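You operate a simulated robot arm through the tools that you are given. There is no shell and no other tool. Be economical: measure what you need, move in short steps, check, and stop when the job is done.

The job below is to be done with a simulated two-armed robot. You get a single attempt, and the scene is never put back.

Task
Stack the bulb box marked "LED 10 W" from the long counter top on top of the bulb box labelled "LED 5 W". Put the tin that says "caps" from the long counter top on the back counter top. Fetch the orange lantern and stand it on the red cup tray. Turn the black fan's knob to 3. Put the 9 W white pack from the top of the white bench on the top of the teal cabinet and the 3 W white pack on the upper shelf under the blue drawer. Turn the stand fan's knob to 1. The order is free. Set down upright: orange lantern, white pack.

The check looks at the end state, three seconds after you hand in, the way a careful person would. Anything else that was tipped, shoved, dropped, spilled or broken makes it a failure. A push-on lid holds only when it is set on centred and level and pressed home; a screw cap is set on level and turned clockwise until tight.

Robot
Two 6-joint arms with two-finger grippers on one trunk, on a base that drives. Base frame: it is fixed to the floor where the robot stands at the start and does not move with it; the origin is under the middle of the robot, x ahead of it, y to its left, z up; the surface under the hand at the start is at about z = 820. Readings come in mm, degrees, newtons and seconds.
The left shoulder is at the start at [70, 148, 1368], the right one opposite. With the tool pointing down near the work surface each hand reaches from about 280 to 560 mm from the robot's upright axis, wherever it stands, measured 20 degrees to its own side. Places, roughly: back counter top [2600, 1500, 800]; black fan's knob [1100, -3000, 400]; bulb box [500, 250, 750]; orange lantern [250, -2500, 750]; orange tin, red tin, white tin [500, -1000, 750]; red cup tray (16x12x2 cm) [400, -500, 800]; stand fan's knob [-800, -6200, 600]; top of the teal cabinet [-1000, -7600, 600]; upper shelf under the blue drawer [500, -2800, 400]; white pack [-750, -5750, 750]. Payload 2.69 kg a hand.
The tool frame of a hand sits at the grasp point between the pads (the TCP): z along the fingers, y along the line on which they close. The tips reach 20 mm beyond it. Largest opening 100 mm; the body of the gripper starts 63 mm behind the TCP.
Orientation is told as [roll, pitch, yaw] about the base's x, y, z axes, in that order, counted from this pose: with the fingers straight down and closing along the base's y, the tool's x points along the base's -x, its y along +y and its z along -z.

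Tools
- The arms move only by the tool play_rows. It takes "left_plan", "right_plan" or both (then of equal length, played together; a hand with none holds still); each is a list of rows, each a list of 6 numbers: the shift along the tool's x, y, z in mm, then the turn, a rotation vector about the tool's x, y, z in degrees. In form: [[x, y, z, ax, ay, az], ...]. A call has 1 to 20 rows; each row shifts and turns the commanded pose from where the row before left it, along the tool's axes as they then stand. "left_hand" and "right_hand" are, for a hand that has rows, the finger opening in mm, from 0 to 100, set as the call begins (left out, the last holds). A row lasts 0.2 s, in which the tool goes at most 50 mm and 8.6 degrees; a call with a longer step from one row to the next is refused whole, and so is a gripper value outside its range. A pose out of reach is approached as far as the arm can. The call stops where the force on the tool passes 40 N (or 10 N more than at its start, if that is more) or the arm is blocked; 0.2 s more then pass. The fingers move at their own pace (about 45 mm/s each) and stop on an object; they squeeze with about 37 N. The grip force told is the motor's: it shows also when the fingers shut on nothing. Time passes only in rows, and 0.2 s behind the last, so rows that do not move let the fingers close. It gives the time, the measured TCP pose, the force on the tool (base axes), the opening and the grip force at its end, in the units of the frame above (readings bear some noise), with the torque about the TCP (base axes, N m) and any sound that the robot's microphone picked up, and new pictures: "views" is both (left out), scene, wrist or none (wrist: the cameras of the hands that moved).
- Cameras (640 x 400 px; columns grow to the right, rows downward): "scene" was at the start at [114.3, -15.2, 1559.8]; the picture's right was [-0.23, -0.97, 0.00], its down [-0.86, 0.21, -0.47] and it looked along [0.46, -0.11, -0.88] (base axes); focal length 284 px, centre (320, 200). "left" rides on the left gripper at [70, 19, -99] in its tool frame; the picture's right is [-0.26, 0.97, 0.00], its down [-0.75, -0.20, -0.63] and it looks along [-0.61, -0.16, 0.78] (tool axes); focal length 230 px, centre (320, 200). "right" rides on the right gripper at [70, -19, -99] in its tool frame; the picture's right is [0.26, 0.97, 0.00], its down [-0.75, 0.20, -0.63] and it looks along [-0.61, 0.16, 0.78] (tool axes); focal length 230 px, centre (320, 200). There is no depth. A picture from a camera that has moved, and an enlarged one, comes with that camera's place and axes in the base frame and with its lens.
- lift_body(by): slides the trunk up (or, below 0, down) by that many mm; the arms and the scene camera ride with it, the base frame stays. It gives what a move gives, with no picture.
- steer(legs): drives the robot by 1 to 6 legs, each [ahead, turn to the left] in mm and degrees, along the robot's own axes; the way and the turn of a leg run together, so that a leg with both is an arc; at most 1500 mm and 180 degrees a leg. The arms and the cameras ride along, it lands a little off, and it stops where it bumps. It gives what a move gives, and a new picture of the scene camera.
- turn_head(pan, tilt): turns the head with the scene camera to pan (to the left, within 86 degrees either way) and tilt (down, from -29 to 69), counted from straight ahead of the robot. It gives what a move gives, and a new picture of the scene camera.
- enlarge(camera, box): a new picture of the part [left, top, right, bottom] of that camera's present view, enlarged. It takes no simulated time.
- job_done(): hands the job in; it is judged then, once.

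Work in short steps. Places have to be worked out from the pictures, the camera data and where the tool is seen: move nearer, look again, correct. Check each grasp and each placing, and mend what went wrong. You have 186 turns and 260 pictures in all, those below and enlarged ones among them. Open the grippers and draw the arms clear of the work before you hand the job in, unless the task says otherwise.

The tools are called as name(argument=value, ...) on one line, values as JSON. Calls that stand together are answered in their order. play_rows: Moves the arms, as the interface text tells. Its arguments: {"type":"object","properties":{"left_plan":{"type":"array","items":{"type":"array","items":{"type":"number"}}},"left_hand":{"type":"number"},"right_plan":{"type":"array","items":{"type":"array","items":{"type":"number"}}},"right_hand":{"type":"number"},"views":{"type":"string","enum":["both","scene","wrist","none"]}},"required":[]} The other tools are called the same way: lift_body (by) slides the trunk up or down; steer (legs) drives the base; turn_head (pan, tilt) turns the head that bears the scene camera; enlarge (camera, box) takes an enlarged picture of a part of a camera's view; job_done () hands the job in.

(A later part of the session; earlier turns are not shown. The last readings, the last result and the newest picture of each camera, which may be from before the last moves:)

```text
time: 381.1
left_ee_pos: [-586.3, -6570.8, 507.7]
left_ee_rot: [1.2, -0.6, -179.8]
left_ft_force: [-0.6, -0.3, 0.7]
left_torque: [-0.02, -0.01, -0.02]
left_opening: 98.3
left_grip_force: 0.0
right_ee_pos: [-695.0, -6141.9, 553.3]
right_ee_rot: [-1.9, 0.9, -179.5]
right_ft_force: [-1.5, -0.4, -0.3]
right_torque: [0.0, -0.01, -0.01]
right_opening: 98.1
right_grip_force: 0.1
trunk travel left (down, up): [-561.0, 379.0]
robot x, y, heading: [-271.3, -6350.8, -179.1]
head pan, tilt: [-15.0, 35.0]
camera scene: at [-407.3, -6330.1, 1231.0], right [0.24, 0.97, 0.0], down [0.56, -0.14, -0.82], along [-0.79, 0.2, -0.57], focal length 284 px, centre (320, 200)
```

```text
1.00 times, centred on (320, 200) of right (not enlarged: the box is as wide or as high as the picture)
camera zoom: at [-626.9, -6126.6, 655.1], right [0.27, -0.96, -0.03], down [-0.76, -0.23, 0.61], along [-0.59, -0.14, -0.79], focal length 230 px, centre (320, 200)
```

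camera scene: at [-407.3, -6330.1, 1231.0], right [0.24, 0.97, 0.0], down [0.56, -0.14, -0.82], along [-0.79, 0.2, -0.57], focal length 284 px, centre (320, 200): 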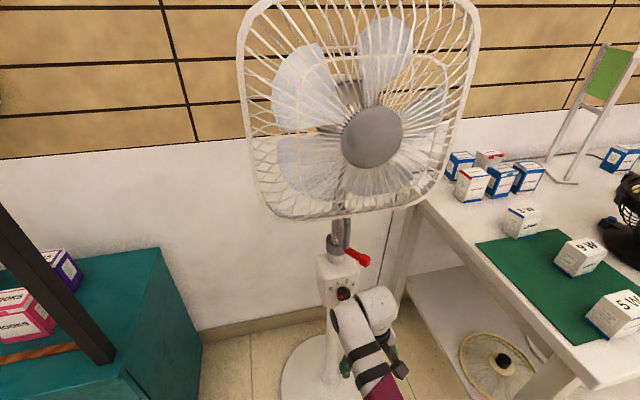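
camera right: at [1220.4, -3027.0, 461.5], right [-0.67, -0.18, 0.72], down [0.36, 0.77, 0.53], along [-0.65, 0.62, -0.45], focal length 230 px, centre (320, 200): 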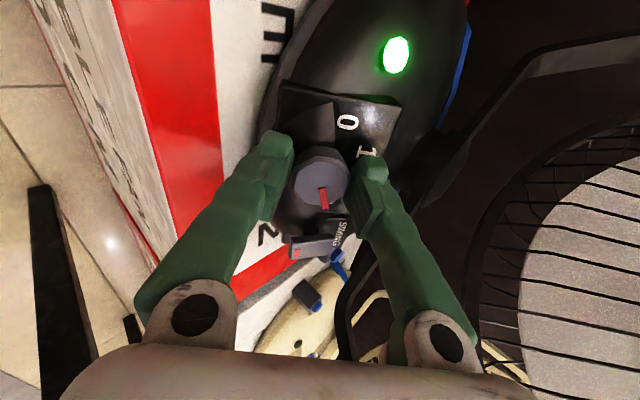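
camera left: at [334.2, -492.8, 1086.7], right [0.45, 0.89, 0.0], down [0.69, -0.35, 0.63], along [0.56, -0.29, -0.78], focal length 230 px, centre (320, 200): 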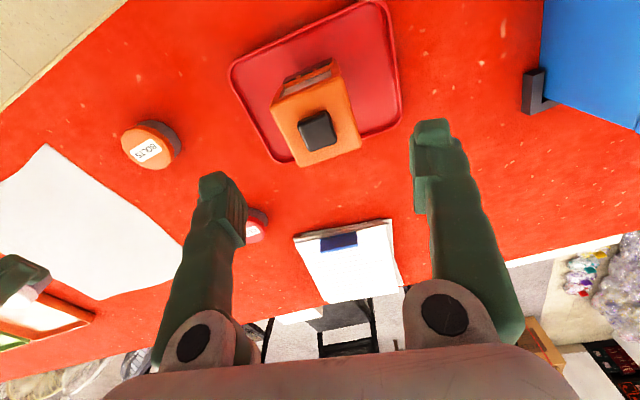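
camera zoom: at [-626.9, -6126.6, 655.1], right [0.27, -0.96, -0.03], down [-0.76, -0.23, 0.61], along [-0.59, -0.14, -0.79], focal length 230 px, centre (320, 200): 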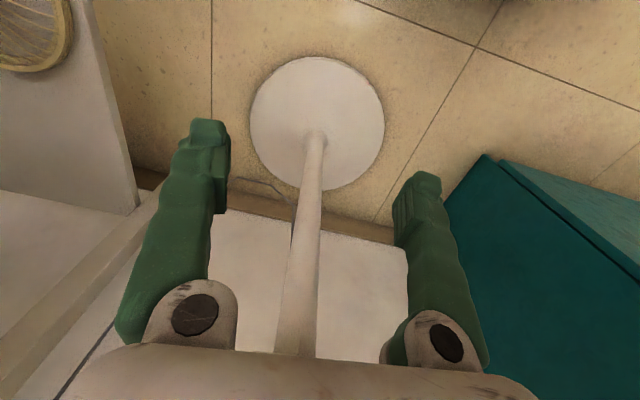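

During the last approach the right wrist bumped the fan's cage, but the fan still stands at the same spot (knob re-measured ≈(−817,−6172,646)). The hand is now below the cage; I shift it to face the knob and pitch it level.

play_rows(right_plan=[[-8, 10, -15, 0, 0, 0], [-8, 10, -15, 0, 0, 0], [-8, 10, -15, 0, 0, 0], [0, 0, 0, 0, -8.2, 0], [0, 0, 0, 0, -8.2, 0], [0, 0, 0, 0, -8.2, 0], [0, 0, 0, 0, -8.2, 0], [0, 0, 0, 0, -8.2, 0], [0, 0, 0, 0, -8.2, 0], [0, 0, 0, 0, 0, 0]], right_hand=62, views="both")

```text
time: 382.8
left_ee_pos: [-585.1, -6571.7, 508.7]
left_ee_rot: [1.2, -0.6, -179.8]
left_ft_force: [-0.3, 0.5, -0.5]
left_torque: [0.0, 0.03, -0.02]
left_opening: 98.0
left_grip_force: 0.1
right_ee_pos: [-726.3, -6112.8, 602.9]
right_ee_rot: [-13.7, -36.8, -170.8]
right_ft_force: [0.1, -0.1, 0.2]
right_torque: [-0.01, 0.0, -0.01]
right_opening: 61.8
right_grip_force: 0.0
trunk travel left (down, up): [-561.0, 379.0]
robot x, y, heading: [-269.5, -6354.2, -179.0]
head pan, tilt: [-15.0, 35.0]
stopped in row 8 (right hand): the arm was blocked; the commanded pose is now the measured one
camera scene: at [-407.0, -6329.9, 1231.1], right [0.24, 0.97, 0.0], down [0.56, -0.14, -0.82], along [-0.79, 0.2, -0.57], focal length 284 px, centre (320, 200)
camera right: at [-610.2, -6100.1, 642.7], right [0.22, -0.92, -0.34], down [-0.2, -0.38, 0.9], along [-0.95, -0.13, -0.27], focal length 230 px, centre (320, 200)
```

scene: 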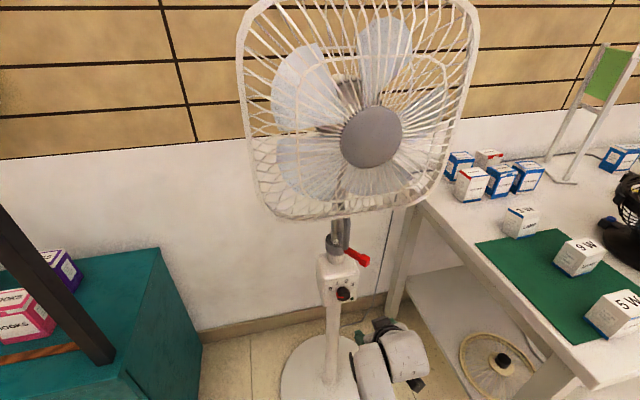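
right: 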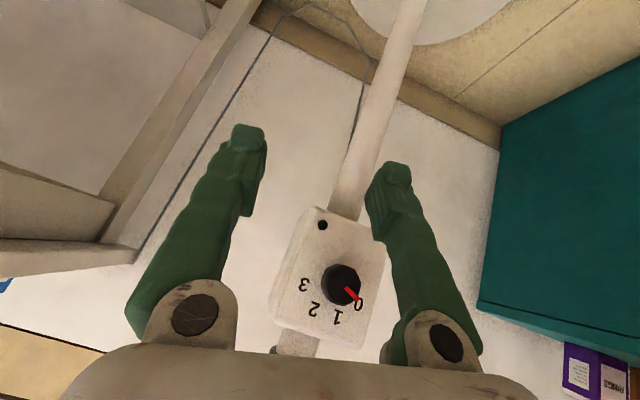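

Arm folds too tightly this close. I back off 140 mm, then move forward along with the pitch change.

steer(legs=[[-140, 0]])

play_rows(right_plan=[[-23, 8.3, 8, 0, 0, 0], [-23, 8.3, 8, 0, 0, 0], [-23, 8.3, 8, 0, 0, 0], [-23, 8.3, 8, 0, 0, 0], [-23, 8.3, 8, 0, 0, 0], [-23, 8.3, 8, 0, 0, 0], [0, 0, 0, -0.56, -7.4, 1.5], [0, 0, 0, -0.56, -7.4, 1.5], [0, 0, 0, -0.56, -7.4, 1.5], [0, 0, 0, -0.56, -7.4, 1.5], [0, 0, 0, -0.56, -7.4, 1.5], [0, 0, 0, -0.56, -7.4, 1.5], [0, 0, 0, -0.56, -7.4, 1.5], [0, 0, 0, 0, 0, 0]], views="both")

```text
time: 384.2
left_ee_pos: [-445.0, -6568.9, 508.0]
left_ee_rot: [1.2, -0.7, -179.7]
left_ft_force: [0.6, 0.3, 0.3]
left_torque: [-0.03, 0.02, -0.02]
left_opening: 98.1
left_grip_force: 0.2
right_ee_pos: [-586.1, -6112.0, 603.0]
right_ee_rot: [-13.6, -37.0, -170.8]
right_ft_force: [0.0, 0.2, -0.3]
right_torque: [0.0, -0.01, 0.02]
right_opening: 62.0
right_grip_force: 0.1
trunk travel left (down, up): [-561.0, 379.0]
robot x, y, heading: [-129.6, -6352.9, -179.0]
head pan, tilt: [-15.0, 35.0]
camera scene: at [-265.4, -6327.6, 1231.1], right [0.24, 0.97, 0.0], down [0.56, -0.14, -0.82], along [-0.8, 0.2, -0.57], focal length 284 px, centre (320, 200)
```

scene: 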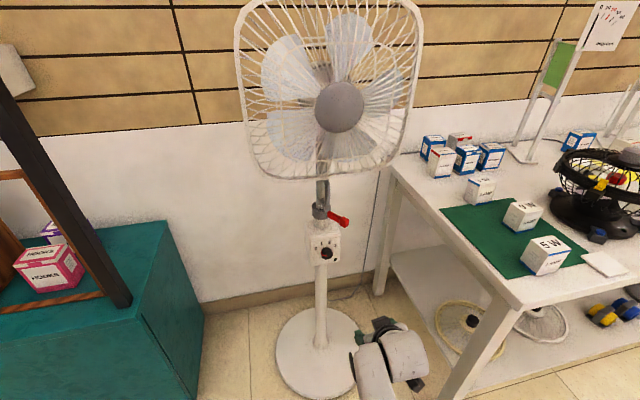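

```text
time: 387.2
left_ee_pos: [-446.5, -6570.1, 508.9]
left_ee_rot: [1.1, -0.5, -179.7]
left_ft_force: [0.3, -0.2, -0.6]
left_torque: [0.02, 0.0, -0.02]
left_opening: 97.9
left_grip_force: 0.0
right_ee_pos: [-729.3, -6161.6, 666.5]
right_ee_rot: [-18.3, -80.8, -165.9]
right_ft_force: [-0.6, 0.4, -0.2]
right_torque: [0.02, -0.02, 0.0]
right_opening: 61.9
right_grip_force: 0.0
right hand out of reach, approached as far as the arm can: row 11, 12, 13
trunk travel left (down, up): [-561.0, 379.0]
robot x, y, heading: [-133.6, -6345.7, -179.1]
head pan, tilt: [-15.0, 35.0]
camera scene: at [-266.3, -6327.9, 1231.0], right [0.24, 0.97, 0.0], down [0.56, -0.14, -0.82], along [-0.79, 0.2, -0.57], focal length 284 px, centre (320, 200)
camera right: at [-618.5, -6148.6, 615.3], right [-0.03, -0.95, -0.3], down [0.49, -0.28, 0.83], along [-0.87, -0.13, 0.48], focal length 230 px, centre (320, 200)
```

scene: 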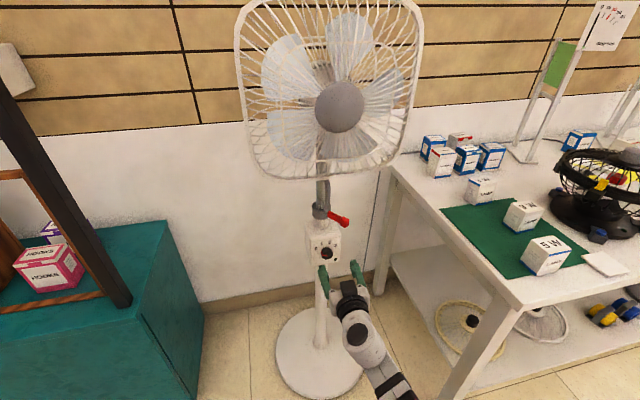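
right: 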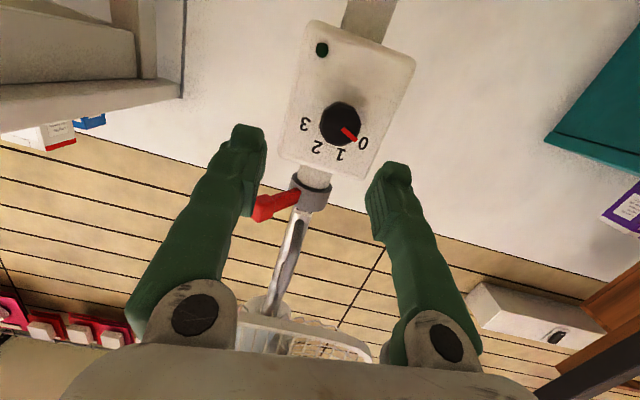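

Now facing the knob at K≈(−815,−6171,648). I centre on its axis and advance part-way.

play_rows(right_plan=[[3, 8, 0, 0, 0, 0], [3, 8, 0, 0, 0, 0], [0, 0, 15, 0, 0, 0], [0, 0, 15, 0, 0, 0], [0, 0, 0, 0, 0, 0]], views="wrist")

```text
time: 388.4
left_ee_pos: [-446.5, -6569.2, 507.3]
left_ee_rot: [1.2, -0.6, -179.7]
left_ft_force: [0.3, -1.5, -0.5]
left_torque: [0.0, -0.02, 0.0]
left_opening: 97.8
left_grip_force: 0.0
right_ee_pos: [-759.4, -6176.3, 656.3]
right_ee_rot: [-18.4, -81.0, -165.8]
right_ft_force: [-0.2, 0.0, 0.3]
right_torque: [-0.01, -0.01, -0.01]
right_opening: 61.9
right_grip_force: 0.0
trunk travel left (down, up): [-561.0, 379.0]
robot x, y, heading: [-137.3, -6348.9, -179.0]
head pan, tilt: [-15.0, 35.0]
camera right: at [-648.7, -6162.0, 604.1], right [-0.03, -0.95, -0.3], down [0.49, -0.28, 0.83], along [-0.87, -0.12, 0.48], focal length 230 px, centre (320, 200)
```

right: 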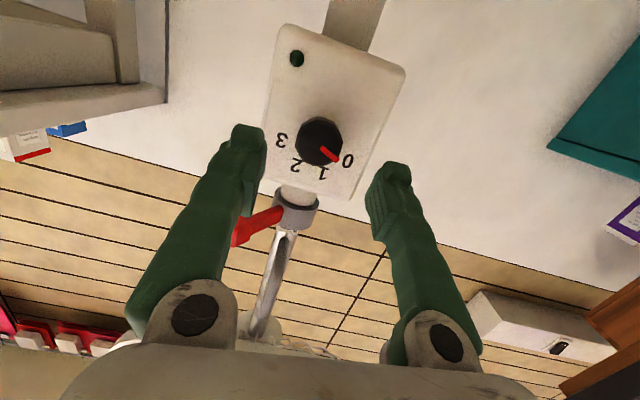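

Centred within 3 mm. Advance 52 mm and close.

play_rows(right_plan=[[0, 0, 18, 0, 0, 0], [0, 0, 18, 0, 0, 0], [0, 0, 11, 0, 0, 0], [0, 0, 5, 0, 0, 0], [0, 0, 0, 0, 0, 0]], views="wrist")

```text
time: 389.6
left_ee_pos: [-444.2, -6569.8, 507.9]
left_ee_rot: [1.2, -0.8, -179.8]
left_ft_force: [0.1, 0.7, -0.7]
left_torque: [0.01, 0.01, 0.01]
left_opening: 97.9
left_grip_force: 0.1
right_ee_pos: [-807.8, -6170.9, 649.4]
right_ee_rot: [-18.6, -80.9, -165.8]
right_ft_force: [18.9, -0.6, 0.0]
right_torque: [0.0, 0.1, 0.78]
right_opening: 62.9
right_grip_force: 0.5
trunk travel left (down, up): [-561.0, 379.0]
robot x, y, heading: [-130.8, -6347.3, -179.4]
head pan, tilt: [-15.0, 35.0]
camera right: at [-696.9, -6157.5, 596.9], right [-0.03, -0.95, -0.3], down [0.49, -0.28, 0.83], along [-0.87, -0.12, 0.48], focal length 230 px, centre (320, 200)
```

right: 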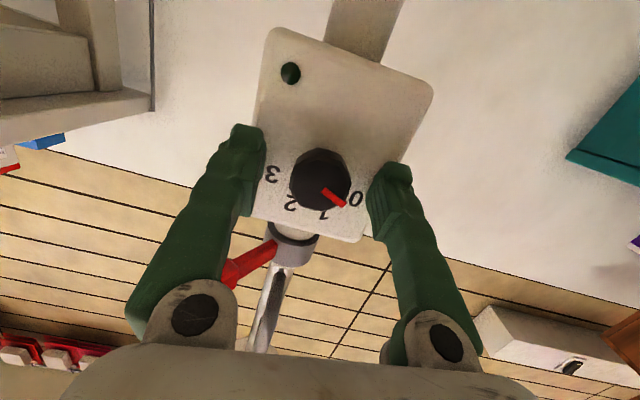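

A fingertip touches the panel (19 N); back off 5 mm, then close on the knob.

play_rows(right_plan=[[0, 0, -3, 0, 0, 0], [0, 0, -3, 0, 0, 0], [0, 0, 0, 0, 0, 0], [0, 0, 0, 0, 0, 0], [0, 0, 0, 0, 0, 0]], right_hand=20, views="wrist")

```text
time: 390.8
left_ee_pos: [-447.4, -6568.7, 507.5]
left_ee_rot: [1.1, -0.5, -179.7]
left_ft_force: [-1.0, 0.4, -1.7]
left_torque: [0.02, -0.01, 0.02]
left_opening: 98.2
left_grip_force: 0.0
right_ee_pos: [-806.1, -6170.8, 651.6]
right_ee_rot: [-19.3, -81.2, -165.1]
right_ft_force: [-23.9, 0.4, 11.5]
right_torque: [-0.04, 0.15, 0.1]
right_opening: 32.5
right_grip_force: 44.9
trunk travel left (down, up): [-561.0, 379.0]
robot x, y, heading: [-133.5, -6347.9, -179.1]
head pan, tilt: [-15.0, 35.0]
camera right: at [-696.7, -6158.1, 599.5], right [-0.03, -0.95, -0.3], down [0.5, -0.28, 0.82], along [-0.87, -0.12, 0.48], focal length 230 px, centre (320, 200)
```

right: 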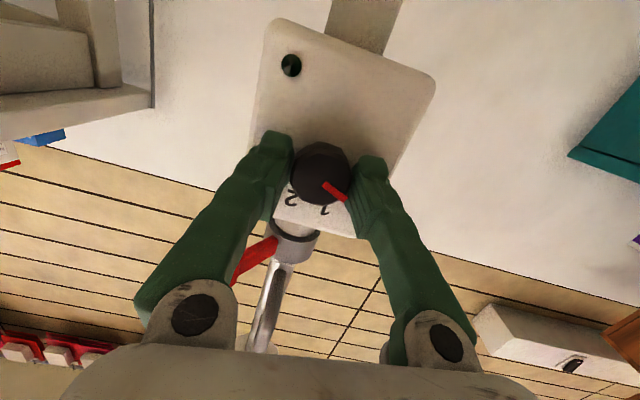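

Gripped (32.5 mm). I relieve the axial pull and turn clockwise 47°.

play_rows(right_plan=[[0, 0, 2.5, 0, 0, 0], [0, 0, 0, 0, 0, 7.8], [0, 0, 0, 0, 0, 7.8], [0, 0, 0, 0, 0, 7.8], [0, 0, 0, 0, 0, 7.8], [0, 0, 0, 0, 0, 7.8], [0, 0, 0, 0, 0, 7.8], [0, 0, 0, 0, 0, 0]], views="wrist")

```text
time: 392.1
left_ee_pos: [-449.5, -6569.7, 504.8]
left_ee_rot: [1.3, 0.0, -179.8]
left_ft_force: [0.9, -0.6, -0.3]
left_torque: [0.02, 0.0, -0.04]
left_opening: 98.1
left_grip_force: 0.0
right_ee_pos: [-801.3, -6170.9, 651.2]
right_ee_rot: [70.8, -58.1, 101.7]
right_ft_force: [-26.3, 7.6, -13.8]
right_torque: [0.02, -0.33, 0.35]
right_opening: 32.3
right_grip_force: 44.7
right hand out of reach, approached as far as the arm can: row 4, 5, 6
trunk travel left (down, up): [-561.0, 379.0]
robot x, y, heading: [-132.0, -6347.5, -179.0]
head pan, tilt: [-15.0, 35.0]
stopped in row 6 (right hand): the force on the tool passed its limit at 45 N (the readings are from after the stop); the commanded pose is now the measured one
camera right: at [-693.2, -6199.4, 600.9], right [-0.13, -0.96, 0.26], down [0.51, 0.17, 0.85], along [-0.85, 0.24, 0.46], focal length 230 px, centre (320, 200)
```

right: 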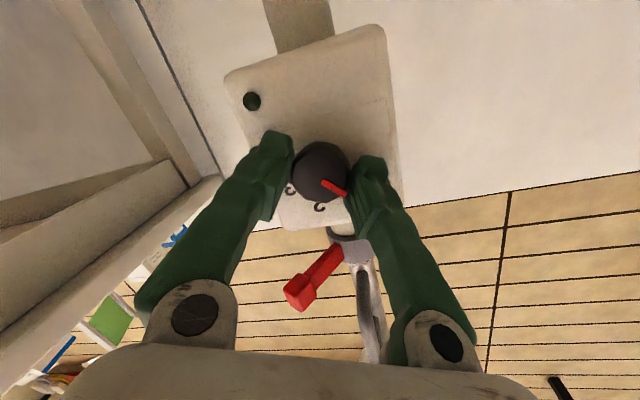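

34° so far; the arm is at its reach limit and pulls on the knob. I release and drive 50 mm closer before finishing.

play_rows(right_plan=[[0, 0, 0, 0, 0, 0], [0, 0, 0, 0, 0, 0], [0, 0, 0, 0, 0, 0], [0, 0, -20, 0, 0, 0], [0, 0, -20, 0, 0, 0], [0, 0, -20, 0, 0, 0]], right_hand=62, views="wrist")

```text
time: 393.5
left_ee_pos: [-445.4, -6570.2, 508.0]
left_ee_rot: [1.2, -0.5, -179.6]
left_ft_force: [-0.2, -0.7, 0.9]
left_torque: [-0.03, 0.02, 0.03]
left_opening: 98.0
left_grip_force: 0.2
right_ee_pos: [-736.8, -6176.6, 668.2]
right_ee_rot: [72.1, -58.1, 100.7]
right_ft_force: [-0.3, 0.4, 0.4]
right_torque: [0.04, 0.0, 0.02]
right_opening: 62.0
right_grip_force: 0.1
trunk travel left (down, up): [-561.0, 379.0]
robot x, y, heading: [-129.3, -6348.8, -179.0]
head pan, tilt: [-15.0, 35.0]
camera right: at [-629.9, -6205.9, 616.7], right [-0.12, -0.96, 0.26], down [0.52, 0.17, 0.84], along [-0.85, 0.24, 0.47], focal length 230 px, centre (320, 200)
```

right: 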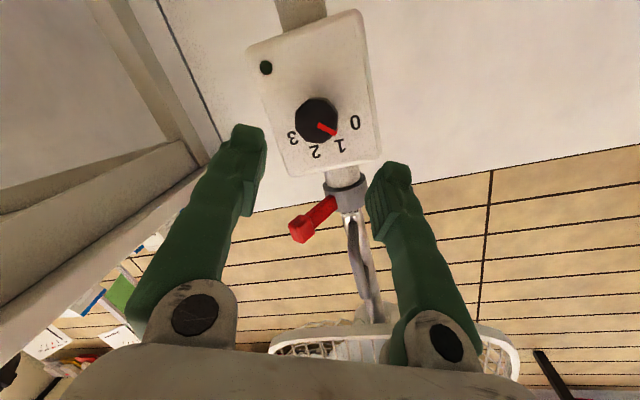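

Pointer is between 0 and 1, ~12° short of 1. I retract a little, drive 60 mm closer, and look.

play_rows(right_plan=[[0, 0, -20, 0, 0, 0], [0, 0, 0, 0, 0, -8], [0, 0, 0, 0, 0, -8], [0, 0, 0, 0, 0, 0]], views="none")

steer(legs=[[60, 0]])

play_rows(right_plan=[[0, 0, 0, 0, 0, 0]], views="wrist")

```text
time: 394.5
left_ee_pos: [-445.9, -6569.9, 508.7]
left_ee_rot: [1.3, -0.7, -179.6]
left_ft_force: [0.5, 0.6, -0.4]
left_torque: [0.0, -0.01, 0.0]
left_opening: 98.1
left_grip_force: 0.0
right_ee_pos: [-718.1, -6177.6, 671.4]
right_ee_rot: [56.4, -72.8, 117.6]
right_ft_force: [-0.2, 0.6, -0.1]
right_torque: [0.03, -0.01, 0.01]
right_opening: 62.1
right_grip_force: 0.1
trunk travel left (down, up): [-561.0, 379.0]
robot x, y, heading: [-133.0, -6351.4, -179.2]
head pan, tilt: [-15.0, 35.0]
```

```text
time: 395.4
left_ee_pos: [-504.8, -6570.2, 507.9]
left_ee_rot: [1.2, -0.5, -179.6]
left_ft_force: [-0.8, 0.5, 0.0]
left_torque: [0.0, 0.0, -0.01]
left_opening: 97.9
left_grip_force: 0.1
right_ee_pos: [-779.2, -6181.2, 670.6]
right_ee_rot: [56.4, -72.7, 117.6]
right_ft_force: [-0.2, 0.6, -0.6]
right_torque: [0.05, -0.03, 0.01]
right_opening: 61.8
right_grip_force: 0.0
trunk travel left (down, up): [-561.0, 379.0]
robot x, y, heading: [-193.8, -6351.1, -179.2]
head pan, tilt: [-15.0, 35.0]
camera scene: at [-328.1, -6328.4, 1230.9], right [0.24, 0.97, 0.0], down [0.56, -0.14, -0.82], along [-0.79, 0.2, -0.57], focal length 284 px, centre (320, 200)
```

scene: 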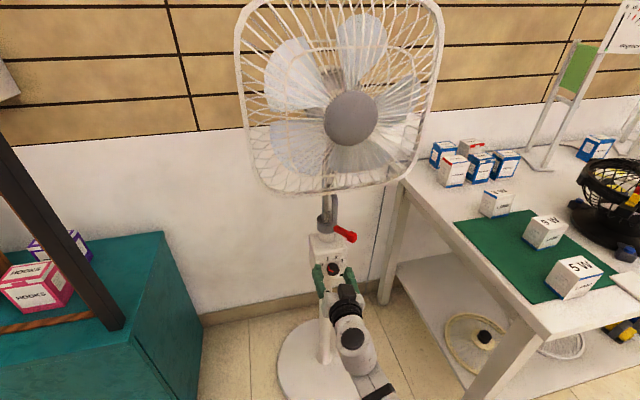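

```text
time: 395.8
left_ee_pos: [-504.3, -6570.4, 507.5]
left_ee_rot: [1.1, -0.7, -179.9]
left_ft_force: [-0.9, 0.0, -0.3]
left_torque: [0.03, -0.01, 0.01]
left_opening: 98.1
left_grip_force: 0.1
right_ee_pos: [-779.2, -6180.3, 670.4]
right_ee_rot: [56.6, -72.7, 117.5]
right_ft_force: [0.0, 0.2, 0.6]
right_torque: [0.01, -0.01, -0.01]
right_opening: 61.9
right_grip_force: 0.1
trunk travel left (down, up): [-561.0, 379.0]
robot x, y, heading: [-192.4, -6348.8, -179.0]
head pan, tilt: [-15.0, 35.0]
camera right: at [-668.5, -6189.1, 616.8], right [-0.08, -1.0, -0.01], down [0.49, -0.05, 0.87], along [-0.87, 0.07, 0.49], focal length 230 px, centre (320, 200)
```

right: 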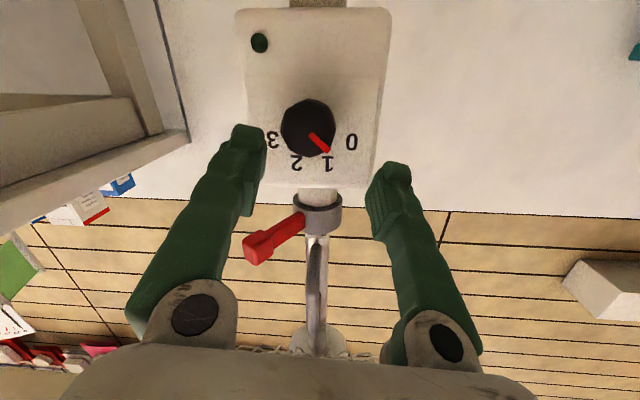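

I centre on the knob again, advance, then grip.

play_rows(right_plan=[[7, -6, 0, 0, 0, 0], [7, -6, 0, 0, 0, 0], [0, 0, 12, 0, 0, 0], [0, 0, 12, 0, 0, 0], [0, 0, 4, 0, 0, 0], [0, 0, 0, 0, 0, 0]], views="wrist")

```text
time: 397.2
left_ee_pos: [-505.2, -6570.2, 508.1]
left_ee_rot: [1.3, -0.5, -179.6]
left_ft_force: [-0.1, 0.1, 0.3]
left_torque: [-0.02, 0.01, 0.01]
left_opening: 98.0
left_grip_force: 0.0
right_ee_pos: [-801.6, -6168.9, 650.3]
right_ee_rot: [56.6, -72.7, 117.4]
right_ft_force: [0.6, 0.3, 1.0]
right_torque: [0.0, 0.04, -0.02]
right_opening: 61.9
right_grip_force: 0.1
trunk travel left (down, up): [-561.0, 379.0]
robot x, y, heading: [-190.5, -6348.2, -179.0]
head pan, tilt: [-15.0, 35.0]
camera right: at [-692.5, -6178.8, 596.0], right [-0.08, -1.0, -0.01], down [0.49, -0.05, 0.87], along [-0.87, 0.07, 0.49], focal length 230 px, centre (320, 200)
```

right: 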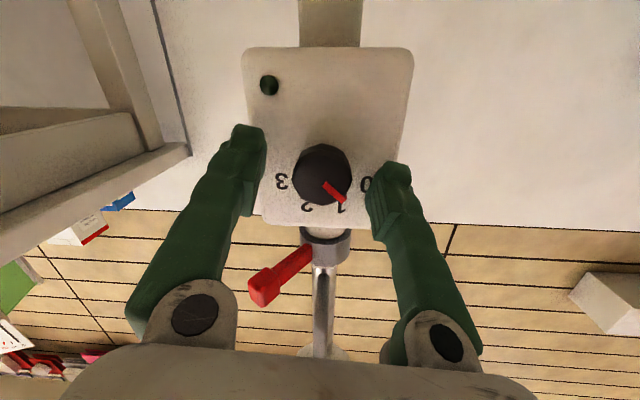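

play_rows(right_plan=[[0, 0, 0, 0, 0, 0], [0, 0, 0, 0, 0, 0], [0, 0, 0, 0, 0, 0], [0, 0, 0, 0, 0, 0]], right_hand=20, views="none")

play_rows(right_plan=[[0, 0, 0, 0, 0, 6.5], [0, 0, 0, 0, 0, 6.5], [0, 0, 0, 0, 0, 0]], views="none")

play_rows(right_plan=[[0, 0, 0, 0, 0, 0], [0, 0, 0, 0, 0, 0], [0, 0, 0, 0, 0, 0], [0, 0, -20, 0, 0, 0], [0, 0, -20, 0, 0, 0], [0, 0, -15, 0, 0, 0]], right_hand=62, views="none")

enlarge(camera="right", box=[250, 60, 410, 180])

```text
time: 398.2
left_ee_pos: [-506.0, -6570.9, 507.1]
left_ee_rot: [1.2, -0.6, -179.6]
left_ft_force: [0.5, -0.3, -0.5]
left_torque: [0.03, 0.01, 0.0]
left_opening: 97.9
left_grip_force: 0.0
right_ee_pos: [-801.9, -6171.1, 649.3]
right_ee_rot: [56.8, -72.8, 117.5]
right_ft_force: [-3.1, -2.9, 0.5]
right_torque: [-0.01, 0.13, 0.11]
right_opening: 32.8
right_grip_force: 45.0
trunk travel left (down, up): [-561.0, 379.0]
robot x, y, heading: [-197.7, -6349.7, -179.3]
head pan, tilt: [-15.0, 35.0]
```

```text
time: 399.0
left_ee_pos: [-505.4, -6571.3, 507.1]
left_ee_rot: [1.2, -0.6, -179.5]
left_ft_force: [-0.2, 0.3, -0.7]
left_torque: [-0.02, 0.01, -0.02]
left_opening: 97.9
left_grip_force: 0.0
right_ee_pos: [-803.4, -6171.7, 650.0]
right_ee_rot: [70.3, -61.0, 102.6]
right_ft_force: [-0.2, -4.6, 1.0]
right_torque: [-0.02, -0.17, 0.58]
right_opening: 33.1
right_grip_force: 45.3
trunk travel left (down, up): [-561.0, 379.0]
robot x, y, heading: [-194.4, -6350.0, -179.3]
head pan, tilt: [-15.0, 35.0]
```

```text
time: 400.4
left_ee_pos: [-504.7, -6570.1, 507.7]
left_ee_rot: [1.2, -0.6, -179.7]
left_ft_force: [-0.1, 0.5, -0.2]
left_torque: [-0.03, 0.0, -0.01]
left_opening: 98.1
left_grip_force: 0.1
right_ee_pos: [-748.2, -6174.4, 660.4]
right_ee_rot: [70.3, -61.1, 102.6]
right_ft_force: [-0.9, 0.0, 0.2]
right_torque: [0.01, -0.03, 0.0]
right_opening: 62.1
right_grip_force: 0.1
trunk travel left (down, up): [-561.0, 379.0]
robot x, y, heading: [-193.3, -6346.7, -179.0]
head pan, tilt: [-15.0, 35.0]
```

```text
3.33 times, centred on (330, 120) of right
camera zoom: at [-640.1, -6199.7, 607.1], right [-0.12, -0.97, 0.21], down [0.51, 0.13, 0.85], along [-0.85, 0.21, 0.48], focal length 767 px, centre (287, 467)
```

zoom: 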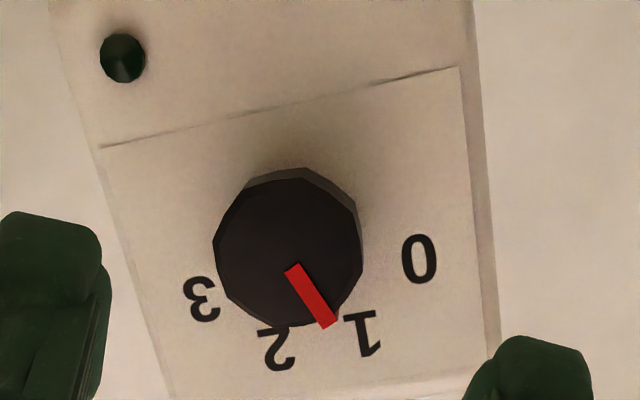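

The pointer is on 1. I back away 250 mm, raise the trunk and restore the right hand.

steer(legs=[[-250, 0]])

play_rows(right_plan=[[0, 0, 0, 0, 0, -8.3], [0, 0, 0, 0, 0, -8.3], [0, 0, 0, 0, 0, -8.3], [0, 0, 0, 0, 0, -8.3], [0, 0, 0, 0, 8.2, 0], [0, 0, 0, 0, 8.2, 0], [0, 0, 0, 0, 8.2, 0], [0, 0, 0, 0, 8.2, 0], [0, 0, 0, 0, 8.2, 0], [0, 0, 0, 0, 8.2, 0], [0, 0, 0, 0, 8.2, 0], [0, 0, 0, 0, 8.2, 0], [0, 0, 0, 0, 8.2, 0], [0, 0, 0, 0, 6, 0], [0, 0, 0, 0, 0, 0]], right_hand=98, views="none")

lift_body(by=340)

```text
time: 402.3
left_ee_pos: [-257.2, -6565.7, 507.3]
left_ee_rot: [1.2, -0.5, -179.8]
left_ft_force: [0.0, -0.8, 0.9]
left_torque: [0.02, 0.02, 0.0]
left_opening: 97.9
left_grip_force: 0.1
right_ee_pos: [-499.2, -6170.3, 658.1]
right_ee_rot: [70.4, -61.1, 102.5]
right_ft_force: [1.0, 0.1, 0.3]
right_torque: [0.02, 0.01, -0.01]
right_opening: 61.9
right_grip_force: 0.0
trunk travel left (down, up): [-561.0, 379.0]
robot x, y, heading: [54.8, -6346.5, -179.4]
head pan, tilt: [-15.0, 35.0]
camera scene: at [-77.1, -6324.5, 1231.1], right [0.25, 0.97, 0.0], down [0.56, -0.14, -0.82], along [-0.79, 0.2, -0.57], focal length 284 px, centre (320, 200)
```

scene: 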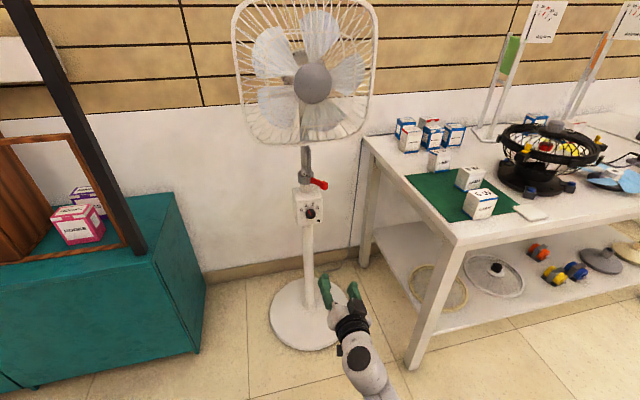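

```text
time: 405.5
left_ee_pos: [-257.2, -6566.1, 508.1]
left_ee_rot: [1.2, -0.7, -179.8]
left_ft_force: [0.5, -0.2, 0.5]
left_torque: [0.0, 0.0, -0.01]
left_opening: 97.9
left_grip_force: 0.1
right_ee_pos: [-501.9, -6160.9, 669.5]
right_ee_rot: [-6.0, -5.5, 174.8]
right_ft_force: [0.1, -0.5, 0.4]
right_torque: [-0.01, -0.01, -0.01]
right_opening: 98.2
right_grip_force: 0.0
right hand out of reach, approached as far as the arm can: row 5
trunk travel left (down, up): [-561.0, 379.0]
robot x, y, heading: [57.4, -6342.8, -179.4]
head pan, tilt: [-15.0, 35.0]
```

```text
time: 408.8
left_ee_pos: [-257.2, -6566.1, 847.9]
left_ee_rot: [1.2, -0.5, -179.8]
left_ft_force: [0.1, 0.2, -0.4]
left_torque: [0.02, 0.04, 0.0]
left_opening: 97.9
left_grip_force: 0.1
right_ee_pos: [-500.8, -6161.9, 1008.6]
right_ee_rot: [-6.0, -5.6, 174.8]
right_ft_force: [-0.3, -0.4, 0.0]
right_torque: [0.04, -0.02, 0.02]
right_opening: 97.9
right_grip_force: 0.2
trunk travel left (down, up): [-901.0, 39.0]
robot x, y, heading: [58.4, -6346.1, -179.0]
head pan, tilt: [-15.0, 35.0]
```

Now the packs. 9 W: top z≈824, centre ≈(−676,−5713). I raise the left hand, then drive to (≈−200,−5538).

play_rows(left_plan=[[-22, -8, -24, 0, 0, 0], [-22, -8, -24, 0, 0, 0], [-22, -8, -24, 0, 0, 0], [-22, -8, -24, 0, 0, 0], [-22, -8, -24, 0, 0, 0]], right_plan=[[0, 0, 0, -3, 2.8, -2.5], [0, 0, 0, -3, 2.8, -2.5], [0, 0, 0, 0, 0, 0], [0, 0, 0, 0, 0, 0], [0, 0, 0, 0, 0, 0]], views="none")

steer(legs=[[0, -90], [808, 0], [0, 89], [230, 0]])

turn_head(pan=15, tilt=50)

```text
time: 410.0
left_ee_pos: [-367.9, -6535.5, 963.2]
left_ee_rot: [2.8, -0.6, -179.2]
left_ft_force: [-0.4, 0.0, 0.8]
left_torque: [-0.04, 0.01, 0.03]
left_opening: 97.7
left_grip_force: 0.1
right_ee_pos: [-501.3, -6161.2, 1007.8]
right_ee_rot: [0.0, 0.4, 179.4]
right_ft_force: [-0.1, 0.5, 0.4]
right_torque: [-0.01, 0.01, -0.03]
right_opening: 97.7
right_grip_force: 0.1
trunk travel left (down, up): [-901.0, 39.0]
robot x, y, heading: [53.4, -6347.0, -179.0]
head pan, tilt: [-15.0, 35.0]
```

```text
time: 423.2
left_ee_pos: [-609.7, -5725.3, 968.5]
left_ee_rot: [2.6, -1.0, 179.9]
left_ft_force: [-0.1, -0.6, -0.3]
left_torque: [0.03, 0.01, 0.01]
left_opening: 98.0
left_grip_force: 0.0
right_ee_pos: [-734.7, -5350.0, 1011.2]
right_ee_rot: [-0.2, 0.1, 178.6]
right_ft_force: [0.7, -0.2, -0.2]
right_torque: [0.02, 0.03, 0.02]
right_opening: 98.2
right_grip_force: 0.0
trunk travel left (down, up): [-901.0, 39.0]
robot x, y, heading: [-182.4, -5542.3, 180.0]
head pan, tilt: [-15.0, 35.0]
camera scene: at [-312.1, -5518.6, 1571.6], right [0.26, 0.97, 0.0], down [0.55, -0.15, -0.82], along [-0.79, 0.21, -0.57], focal length 284 px, centre (320, 200)
```

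scene: 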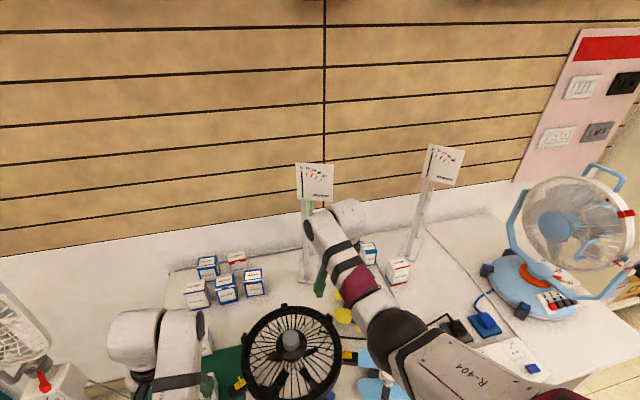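

```text
time: 424.2
left_ee_pos: [-612.0, -5725.1, 966.0]
left_ee_rot: [2.7, -0.9, 180.0]
left_ft_force: [-1.1, -0.7, 0.3]
left_torque: [0.0, -0.04, -0.01]
left_opening: 98.1
left_grip_force: 0.0
right_ee_pos: [-738.9, -5350.0, 1007.8]
right_ee_rot: [-0.1, 0.3, 178.5]
right_ft_force: [-0.8, 0.2, 1.0]
right_torque: [-0.01, 0.0, 0.0]
right_opening: 97.7
right_grip_force: 0.1
trunk travel left (down, up): [-901.0, 39.0]
robot x, y, heading: [-184.8, -5538.2, 179.8]
head pan, tilt: [15.0, 50.0]
camera scene: at [-308.5, -5561.2, 1549.2], right [-0.26, 0.97, 0.0], down [0.74, 0.2, -0.64], along [-0.62, -0.16, -0.77], focal length 284 px, centre (320, 200)
```

scene: 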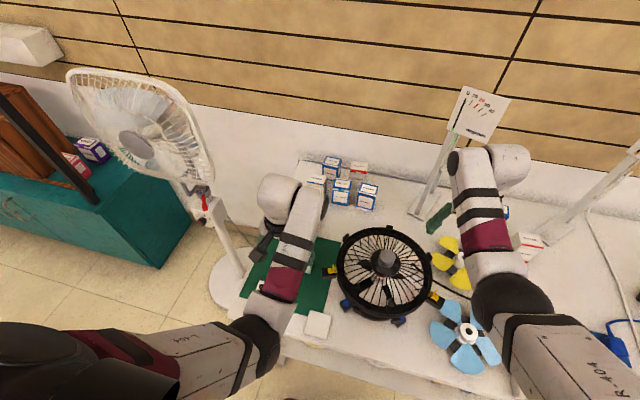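

play_rows(left_plan=[[-20, 0, 10, 2.7, 0.9, 0], [-20, -4, 20, 0, 0, 0], [-15, -4, 20, 0, 0, 0], [0, 0, 0, 0, 0, 0]], views="wrist")

```text
time: 425.2
left_ee_pos: [-667.0, -5715.6, 917.0]
left_ee_rot: [-0.1, 0.1, 179.9]
left_ft_force: [-0.7, 0.2, 0.5]
left_torque: [0.0, 0.05, 0.03]
left_opening: 98.0
left_grip_force: 0.1
right_ee_pos: [-736.2, -5349.6, 1008.5]
right_ee_rot: [-0.2, 0.3, 178.6]
right_ft_force: [0.3, 1.2, -0.3]
right_torque: [-0.03, 0.0, 0.0]
right_opening: 98.0
right_grip_force: 0.1
trunk travel left (down, up): [-901.0, 39.0]
robot x, y, heading: [-187.2, -5544.7, 180.0]
head pan, tilt: [15.0, 50.0]
camera left: at [-596.7, -5735.0, 1015.4], right [-0.26, -0.97, 0.0], down [-0.75, 0.2, 0.63], along [-0.61, 0.17, -0.78], focal length 230 px, centre (320, 200)
```

left: 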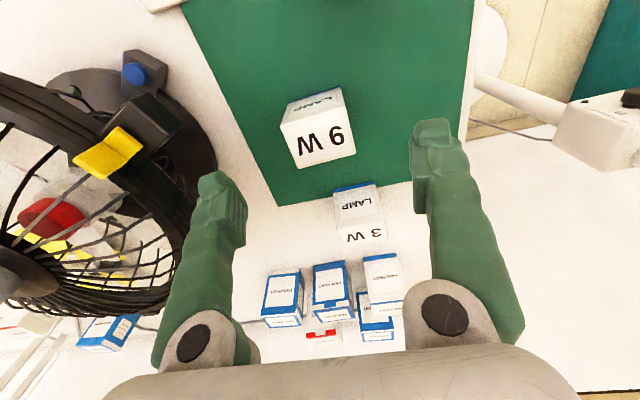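

9 W centre (−680,−5710), 57 mm wide across. Move over and descend to z≈800.

play_rows(left_plan=[[-13, -5.6, 10, 0, 0, 0], [0, 0, 25, 0, 0, 0], [0, 0, 25, 0, 0, 0], [0, 0, 25, 0, 0, 0], [0, 0, 20, 0, 0, 0], [0, 0, 12, 0, 0, 0]], views="wrist")

play_rows(left_plan=[[0, 0, 0, 0, 0, 0], [0, 0, 0, 0, 0, 0], [0, 0, 0, 0, 0, 0], [0, 0, 0, 0, 0, 0], [0, 0, 0, 0, 0, 0]], left_hand=45, views="none")

```text
time: 426.6
left_ee_pos: [-671.7, -5717.3, 807.0]
left_ee_rot: [-0.2, 0.0, 179.9]
left_ft_force: [-0.5, 0.7, 0.9]
left_torque: [-0.01, 0.0, -0.02]
left_opening: 98.0
left_grip_force: 0.0
left hand out of reach, approached as far as the arm can: row 6
right_ee_pos: [-738.0, -5350.0, 1009.8]
right_ee_rot: [-0.3, 0.3, 178.5]
right_ft_force: [0.8, 0.3, 0.0]
right_torque: [0.0, 0.0, -0.01]
right_opening: 98.1
right_grip_force: 0.1
trunk travel left (down, up): [-901.0, 39.0]
robot x, y, heading: [-185.5, -5542.2, 179.7]
head pan, tilt: [15.0, 50.0]
camera left: at [-601.0, -5736.4, 905.0], right [-0.26, -0.97, 0.0], down [-0.75, 0.2, 0.63], along [-0.61, 0.17, -0.77], focal length 230 px, centre (320, 200)
```

left: 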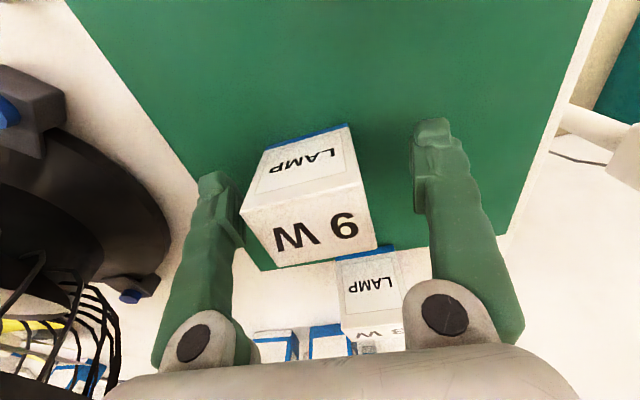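

```text
time: 427.8
left_ee_pos: [-671.4, -5716.5, 806.5]
left_ee_rot: [-0.1, -0.1, 180.0]
left_ft_force: [0.2, 0.7, 0.6]
left_torque: [0.0, 0.01, -0.03]
left_opening: 54.6
left_grip_force: 36.8
right_ee_pos: [-737.7, -5348.5, 1009.3]
right_ee_rot: [-0.1, 0.4, 178.6]
right_ft_force: [-0.3, -0.1, -0.4]
right_torque: [0.0, -0.01, -0.01]
right_opening: 98.3
right_grip_force: 0.0
trunk travel left (down, up): [-901.0, 39.0]
robot x, y, heading: [-185.6, -5541.1, 179.7]
head pan, tilt: [15.0, 50.0]
```

Gripped (54.6 mm). Lift.

play_rows(left_plan=[[0, 0, -20, 0, 0, 0], [0, 0, -30, 0, 0, 0], [0, 0, -30, 0, 0, 0], [0, 0, -30, 0, 0, 0], [5, 0, -20, 0, 0, 0]], views="wrist")

```text
time: 429.0
left_ee_pos: [-668.1, -5718.0, 936.6]
left_ee_rot: [-0.2, 0.0, 179.9]
left_ft_force: [-0.6, 0.6, -0.9]
left_torque: [0.0, 0.02, 0.01]
left_opening: 54.5
left_grip_force: 36.5
right_ee_pos: [-739.1, -5349.9, 1008.1]
right_ee_rot: [-0.1, 0.2, 178.7]
right_ft_force: [0.9, 0.6, 0.0]
right_torque: [0.0, 0.0, 0.0]
right_opening: 97.8
right_grip_force: 0.1
trunk travel left (down, up): [-901.0, 39.0]
robot x, y, heading: [-185.9, -5542.6, 180.1]
head pan, tilt: [15.0, 50.0]
camera left: at [-596.0, -5736.5, 1036.0], right [-0.26, -0.97, 0.0], down [-0.75, 0.2, 0.63], along [-0.61, 0.17, -0.78], focal length 230 px, centre (320, 200)
```

left: 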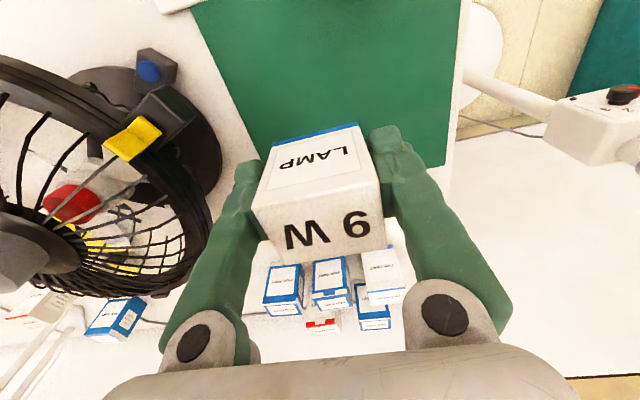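

For 3 W the stand fan would be in the way of the loaded left arm, so I first deliver 9 W to the teal cabinet: back out and drive to y≈−7240.

steer(legs=[[-290, 0], [0, 90], [1000, 0], [700, 0], [0, -90]])

turn_head(pan=0, tilt=42)

```text
time: 446.8
left_ee_pos: [-374.7, -7408.9, 935.3]
left_ee_rot: [-0.2, 0.0, 179.9]
left_ft_force: [-0.5, 0.6, -0.4]
left_torque: [-0.01, -0.02, 0.01]
left_opening: 54.5
left_grip_force: 36.8
right_ee_pos: [-445.5, -7043.0, 1009.0]
right_ee_rot: [-0.1, 0.4, 178.8]
right_ft_force: [0.0, -0.1, 0.8]
right_torque: [0.01, -0.01, 0.0]
right_opening: 98.0
right_grip_force: 0.0
trunk travel left (down, up): [-901.0, 39.0]
robot x, y, heading: [108.6, -7235.9, -180.0]
head pan, tilt: [15.0, 50.0]
camera scene: at [-14.5, -7254.1, 1549.3], right [-0.26, 0.97, 0.0], down [0.74, 0.2, -0.64], along [-0.62, -0.17, -0.77], focal length 284 px, centre (320, 200)
```

scene: 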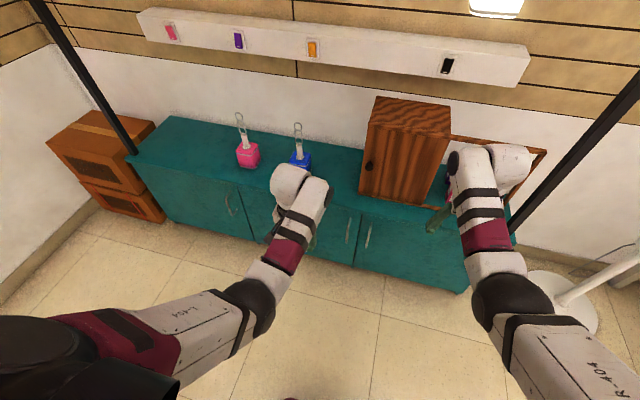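

```text
time: 447.6
left_ee_pos: [-373.3, -7409.9, 936.3]
left_ee_rot: [-0.1, 0.1, 179.8]
left_ft_force: [-0.2, -0.4, -0.9]
left_torque: [0.01, -0.01, 0.0]
left_opening: 54.7
left_grip_force: 37.2
right_ee_pos: [-446.5, -7044.3, 1010.0]
right_ee_rot: [-0.1, 0.3, 178.7]
right_ft_force: [0.9, 0.2, -0.3]
right_torque: [0.0, -0.02, -0.01]
right_opening: 98.3
right_grip_force: 0.0
trunk travel left (down, up): [-901.0, 39.0]
robot x, y, heading: [106.0, -7235.9, -180.0]
head pan, tilt: [0.0, 42.0]
camera scene: at [-23.7, -7233.5, 1560.5], right [0.0, 1.0, 0.0], down [0.67, 0.0, -0.74], along [-0.74, 0.0, -0.67], focal length 284 px, centre (320, 200)
```

scene: 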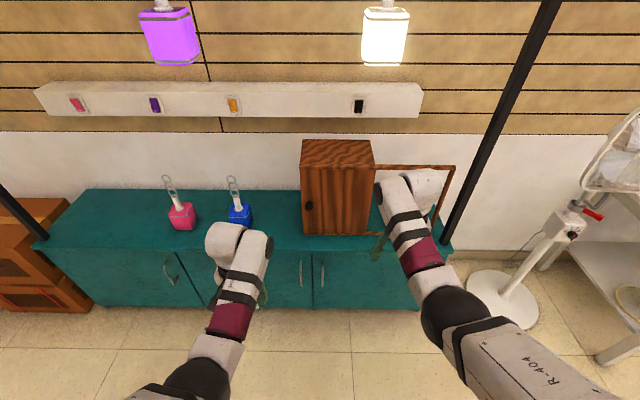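

Free gap on the cabinet top between the blue lantern and the wooden box, around (−900,−7430). I tuck the right hand in, drive forward 545 mm, and lower the trunk 200 mm.

play_rows(right_plan=[[30, -6, 28, 0, 0, 0], [30, -6, 28, 0, 0, 0], [30, -6, 28, 0, 0, 0], [30, -6, 28, 0, 0, 0], [30, -6, 28, 0, 0, 0], [30, -6, 28, 0, 0, 0], [30, 0, 0, 0, 0, 0]], views="none")

steer(legs=[[520, 0]])

```text
time: 449.2
left_ee_pos: [-372.3, -7410.5, 937.2]
left_ee_rot: [-0.2, 0.0, 179.9]
left_ft_force: [-0.2, -0.6, -1.2]
left_torque: [0.0, 0.0, 0.0]
left_opening: 54.6
left_grip_force: 37.2
right_ee_pos: [-234.0, -7011.6, 842.5]
right_ee_rot: [-0.2, 0.2, 178.8]
right_ft_force: [-0.6, -1.0, -0.3]
right_torque: [0.01, 0.01, 0.03]
right_opening: 97.9
right_grip_force: 0.1
trunk travel left (down, up): [-901.0, 39.0]
robot x, y, heading: [112.0, -7232.2, 180.0]
head pan, tilt: [0.0, 42.0]
```

```text
time: 452.2
left_ee_pos: [-891.4, -7413.9, 937.2]
left_ee_rot: [-0.1, 0.1, -179.8]
left_ft_force: [0.3, 0.2, 0.0]
left_torque: [-0.02, -0.01, -0.02]
left_opening: 54.7
left_grip_force: 37.1
right_ee_pos: [-753.7, -7013.4, 842.9]
right_ee_rot: [-0.1, 0.3, 178.9]
right_ft_force: [0.1, -0.3, 0.5]
right_torque: [0.0, 0.03, -0.01]
right_opening: 98.1
right_grip_force: 0.1
trunk travel left (down, up): [-901.0, 39.0]
robot x, y, heading: [-410.6, -7233.5, -179.8]
head pan, tilt: [0.0, 42.0]
camera scene: at [-541.3, -7235.1, 1560.7], right [0.0, 1.0, 0.0], down [0.67, 0.0, -0.74], along [-0.74, 0.0, -0.67], focal length 284 px, centre (320, 200)
```

scene: 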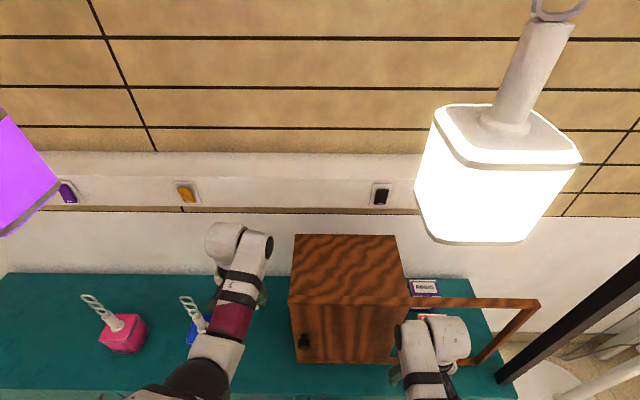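

I lower the trunk by 200 mm, then view with the left wrist camera.

lift_body(by=-200)

play_rows(left_plan=[[0, 4, 15, 0, 0, 0], [0, 4, 15, 0, 0, 0]], views="wrist")

```text
time: 454.4
left_ee_pos: [-891.3, -7411.9, 735.6]
left_ee_rot: [-0.1, -0.1, -179.8]
left_ft_force: [0.3, 0.0, -0.8]
left_torque: [-0.01, 0.04, -0.02]
left_opening: 54.5
left_grip_force: 37.1
right_ee_pos: [-754.4, -7012.3, 641.6]
right_ee_rot: [0.0, 0.3, 178.9]
right_ft_force: [-0.2, -0.4, 0.7]
right_torque: [0.02, 0.01, 0.02]
right_opening: 97.8
right_grip_force: 0.0
trunk travel left (down, up): [-701.0, 239.0]
robot x, y, heading: [-407.6, -7234.0, -179.7]
head pan, tilt: [0.0, 42.0]
```

```text
time: 455.0
left_ee_pos: [-892.3, -7421.7, 706.1]
left_ee_rot: [-0.1, 0.1, -179.9]
left_ft_force: [0.4, 0.4, -1.4]
left_torque: [0.0, -0.01, -0.02]
left_opening: 54.5
left_grip_force: 37.1
right_ee_pos: [-755.0, -7013.0, 641.8]
right_ee_rot: [-0.1, 0.3, 178.8]
right_ft_force: [0.2, 0.1, 0.1]
right_torque: [0.02, -0.02, 0.0]
right_opening: 97.9
right_grip_force: 0.2
trunk travel left (down, up): [-701.0, 239.0]
robot x, y, heading: [-410.1, -7233.6, -179.8]
head pan, tilt: [0.0, 42.0]
camera left: at [-821.2, -7440.4, 804.8], right [-0.26, -0.97, 0.0], down [-0.75, 0.2, 0.63], along [-0.61, 0.16, -0.78], focal length 230 px, centre (320, 200)
```

left: 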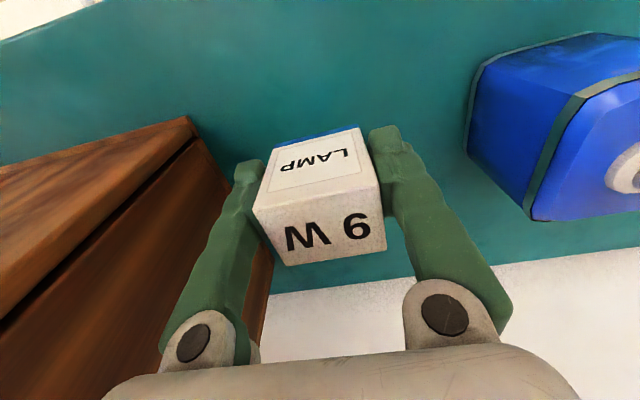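

Clear on both sides. Lower toward contact.

play_rows(left_plan=[[0, 0, 15, 0, 0, 0], [0, 0, 15, 0, 0, 0], [0, 0, 12, 0, 0, 0], [0, 0, 6, 0, 0, 0], [0, 0, 4, 0, 0, 0], [0, 0, 3, 0, 0, 0], [0, 0, 3, 0, 0, 0]], views="none")

```text
time: 456.6
left_ee_pos: [-891.3, -7421.6, 648.8]
left_ee_rot: [-0.2, 0.0, -179.8]
left_ft_force: [-0.3, 0.4, -1.3]
left_torque: [0.0, 0.0, 0.0]
left_opening: 55.0
left_grip_force: 36.9
right_ee_pos: [-754.7, -7014.0, 642.1]
right_ee_rot: [-0.1, 0.4, 178.9]
right_ft_force: [-0.6, -0.4, 0.0]
right_torque: [0.0, 0.01, 0.01]
right_opening: 97.8
right_grip_force: 0.1
trunk travel left (down, up): [-701.0, 239.0]
robot x, y, heading: [-411.9, -7237.9, -179.7]
head pan, tilt: [0.0, 42.0]
```

play_rows(left_plan=[[0, 0, 2, 0, 0, 0], [0, 0, 2, 0, 0, 0], [0, 0, 2, 0, 0, 0], [0, 0, 2, 0, 0, 0], [0, 0, 2, 0, 0, 0]], views="wrist")

```text
time: 457.8
left_ee_pos: [-892.1, -7420.6, 642.3]
left_ee_rot: [0.0, -0.6, -179.8]
left_ft_force: [1.8, -1.1, 22.2]
left_torque: [-0.02, -0.32, -0.02]
left_opening: 54.9
left_grip_force: 36.6
right_ee_pos: [-753.8, -7012.6, 643.1]
right_ee_rot: [-0.1, 0.1, 178.9]
right_ft_force: [0.0, -0.1, -0.2]
right_torque: [-0.02, 0.0, 0.03]
right_opening: 98.1
right_grip_force: 0.1
trunk travel left (down, up): [-701.0, 239.0]
robot x, y, heading: [-408.2, -7235.3, -180.0]
head pan, tilt: [0.0, 42.0]
camera left: at [-820.9, -7439.3, 740.3], right [-0.26, -0.97, 0.0], down [-0.75, 0.2, 0.64], along [-0.61, 0.16, -0.77], focal length 230 px, centre (320, 200)
```

left: 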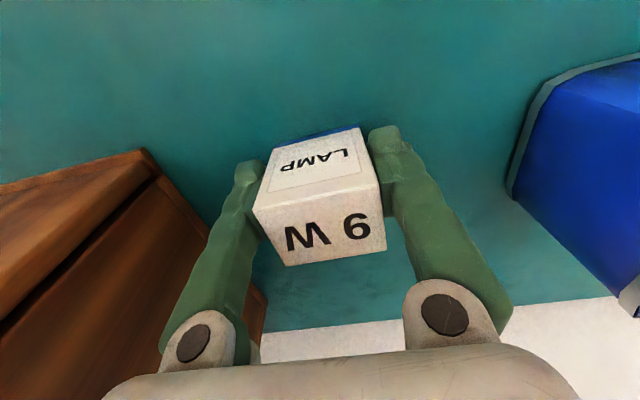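

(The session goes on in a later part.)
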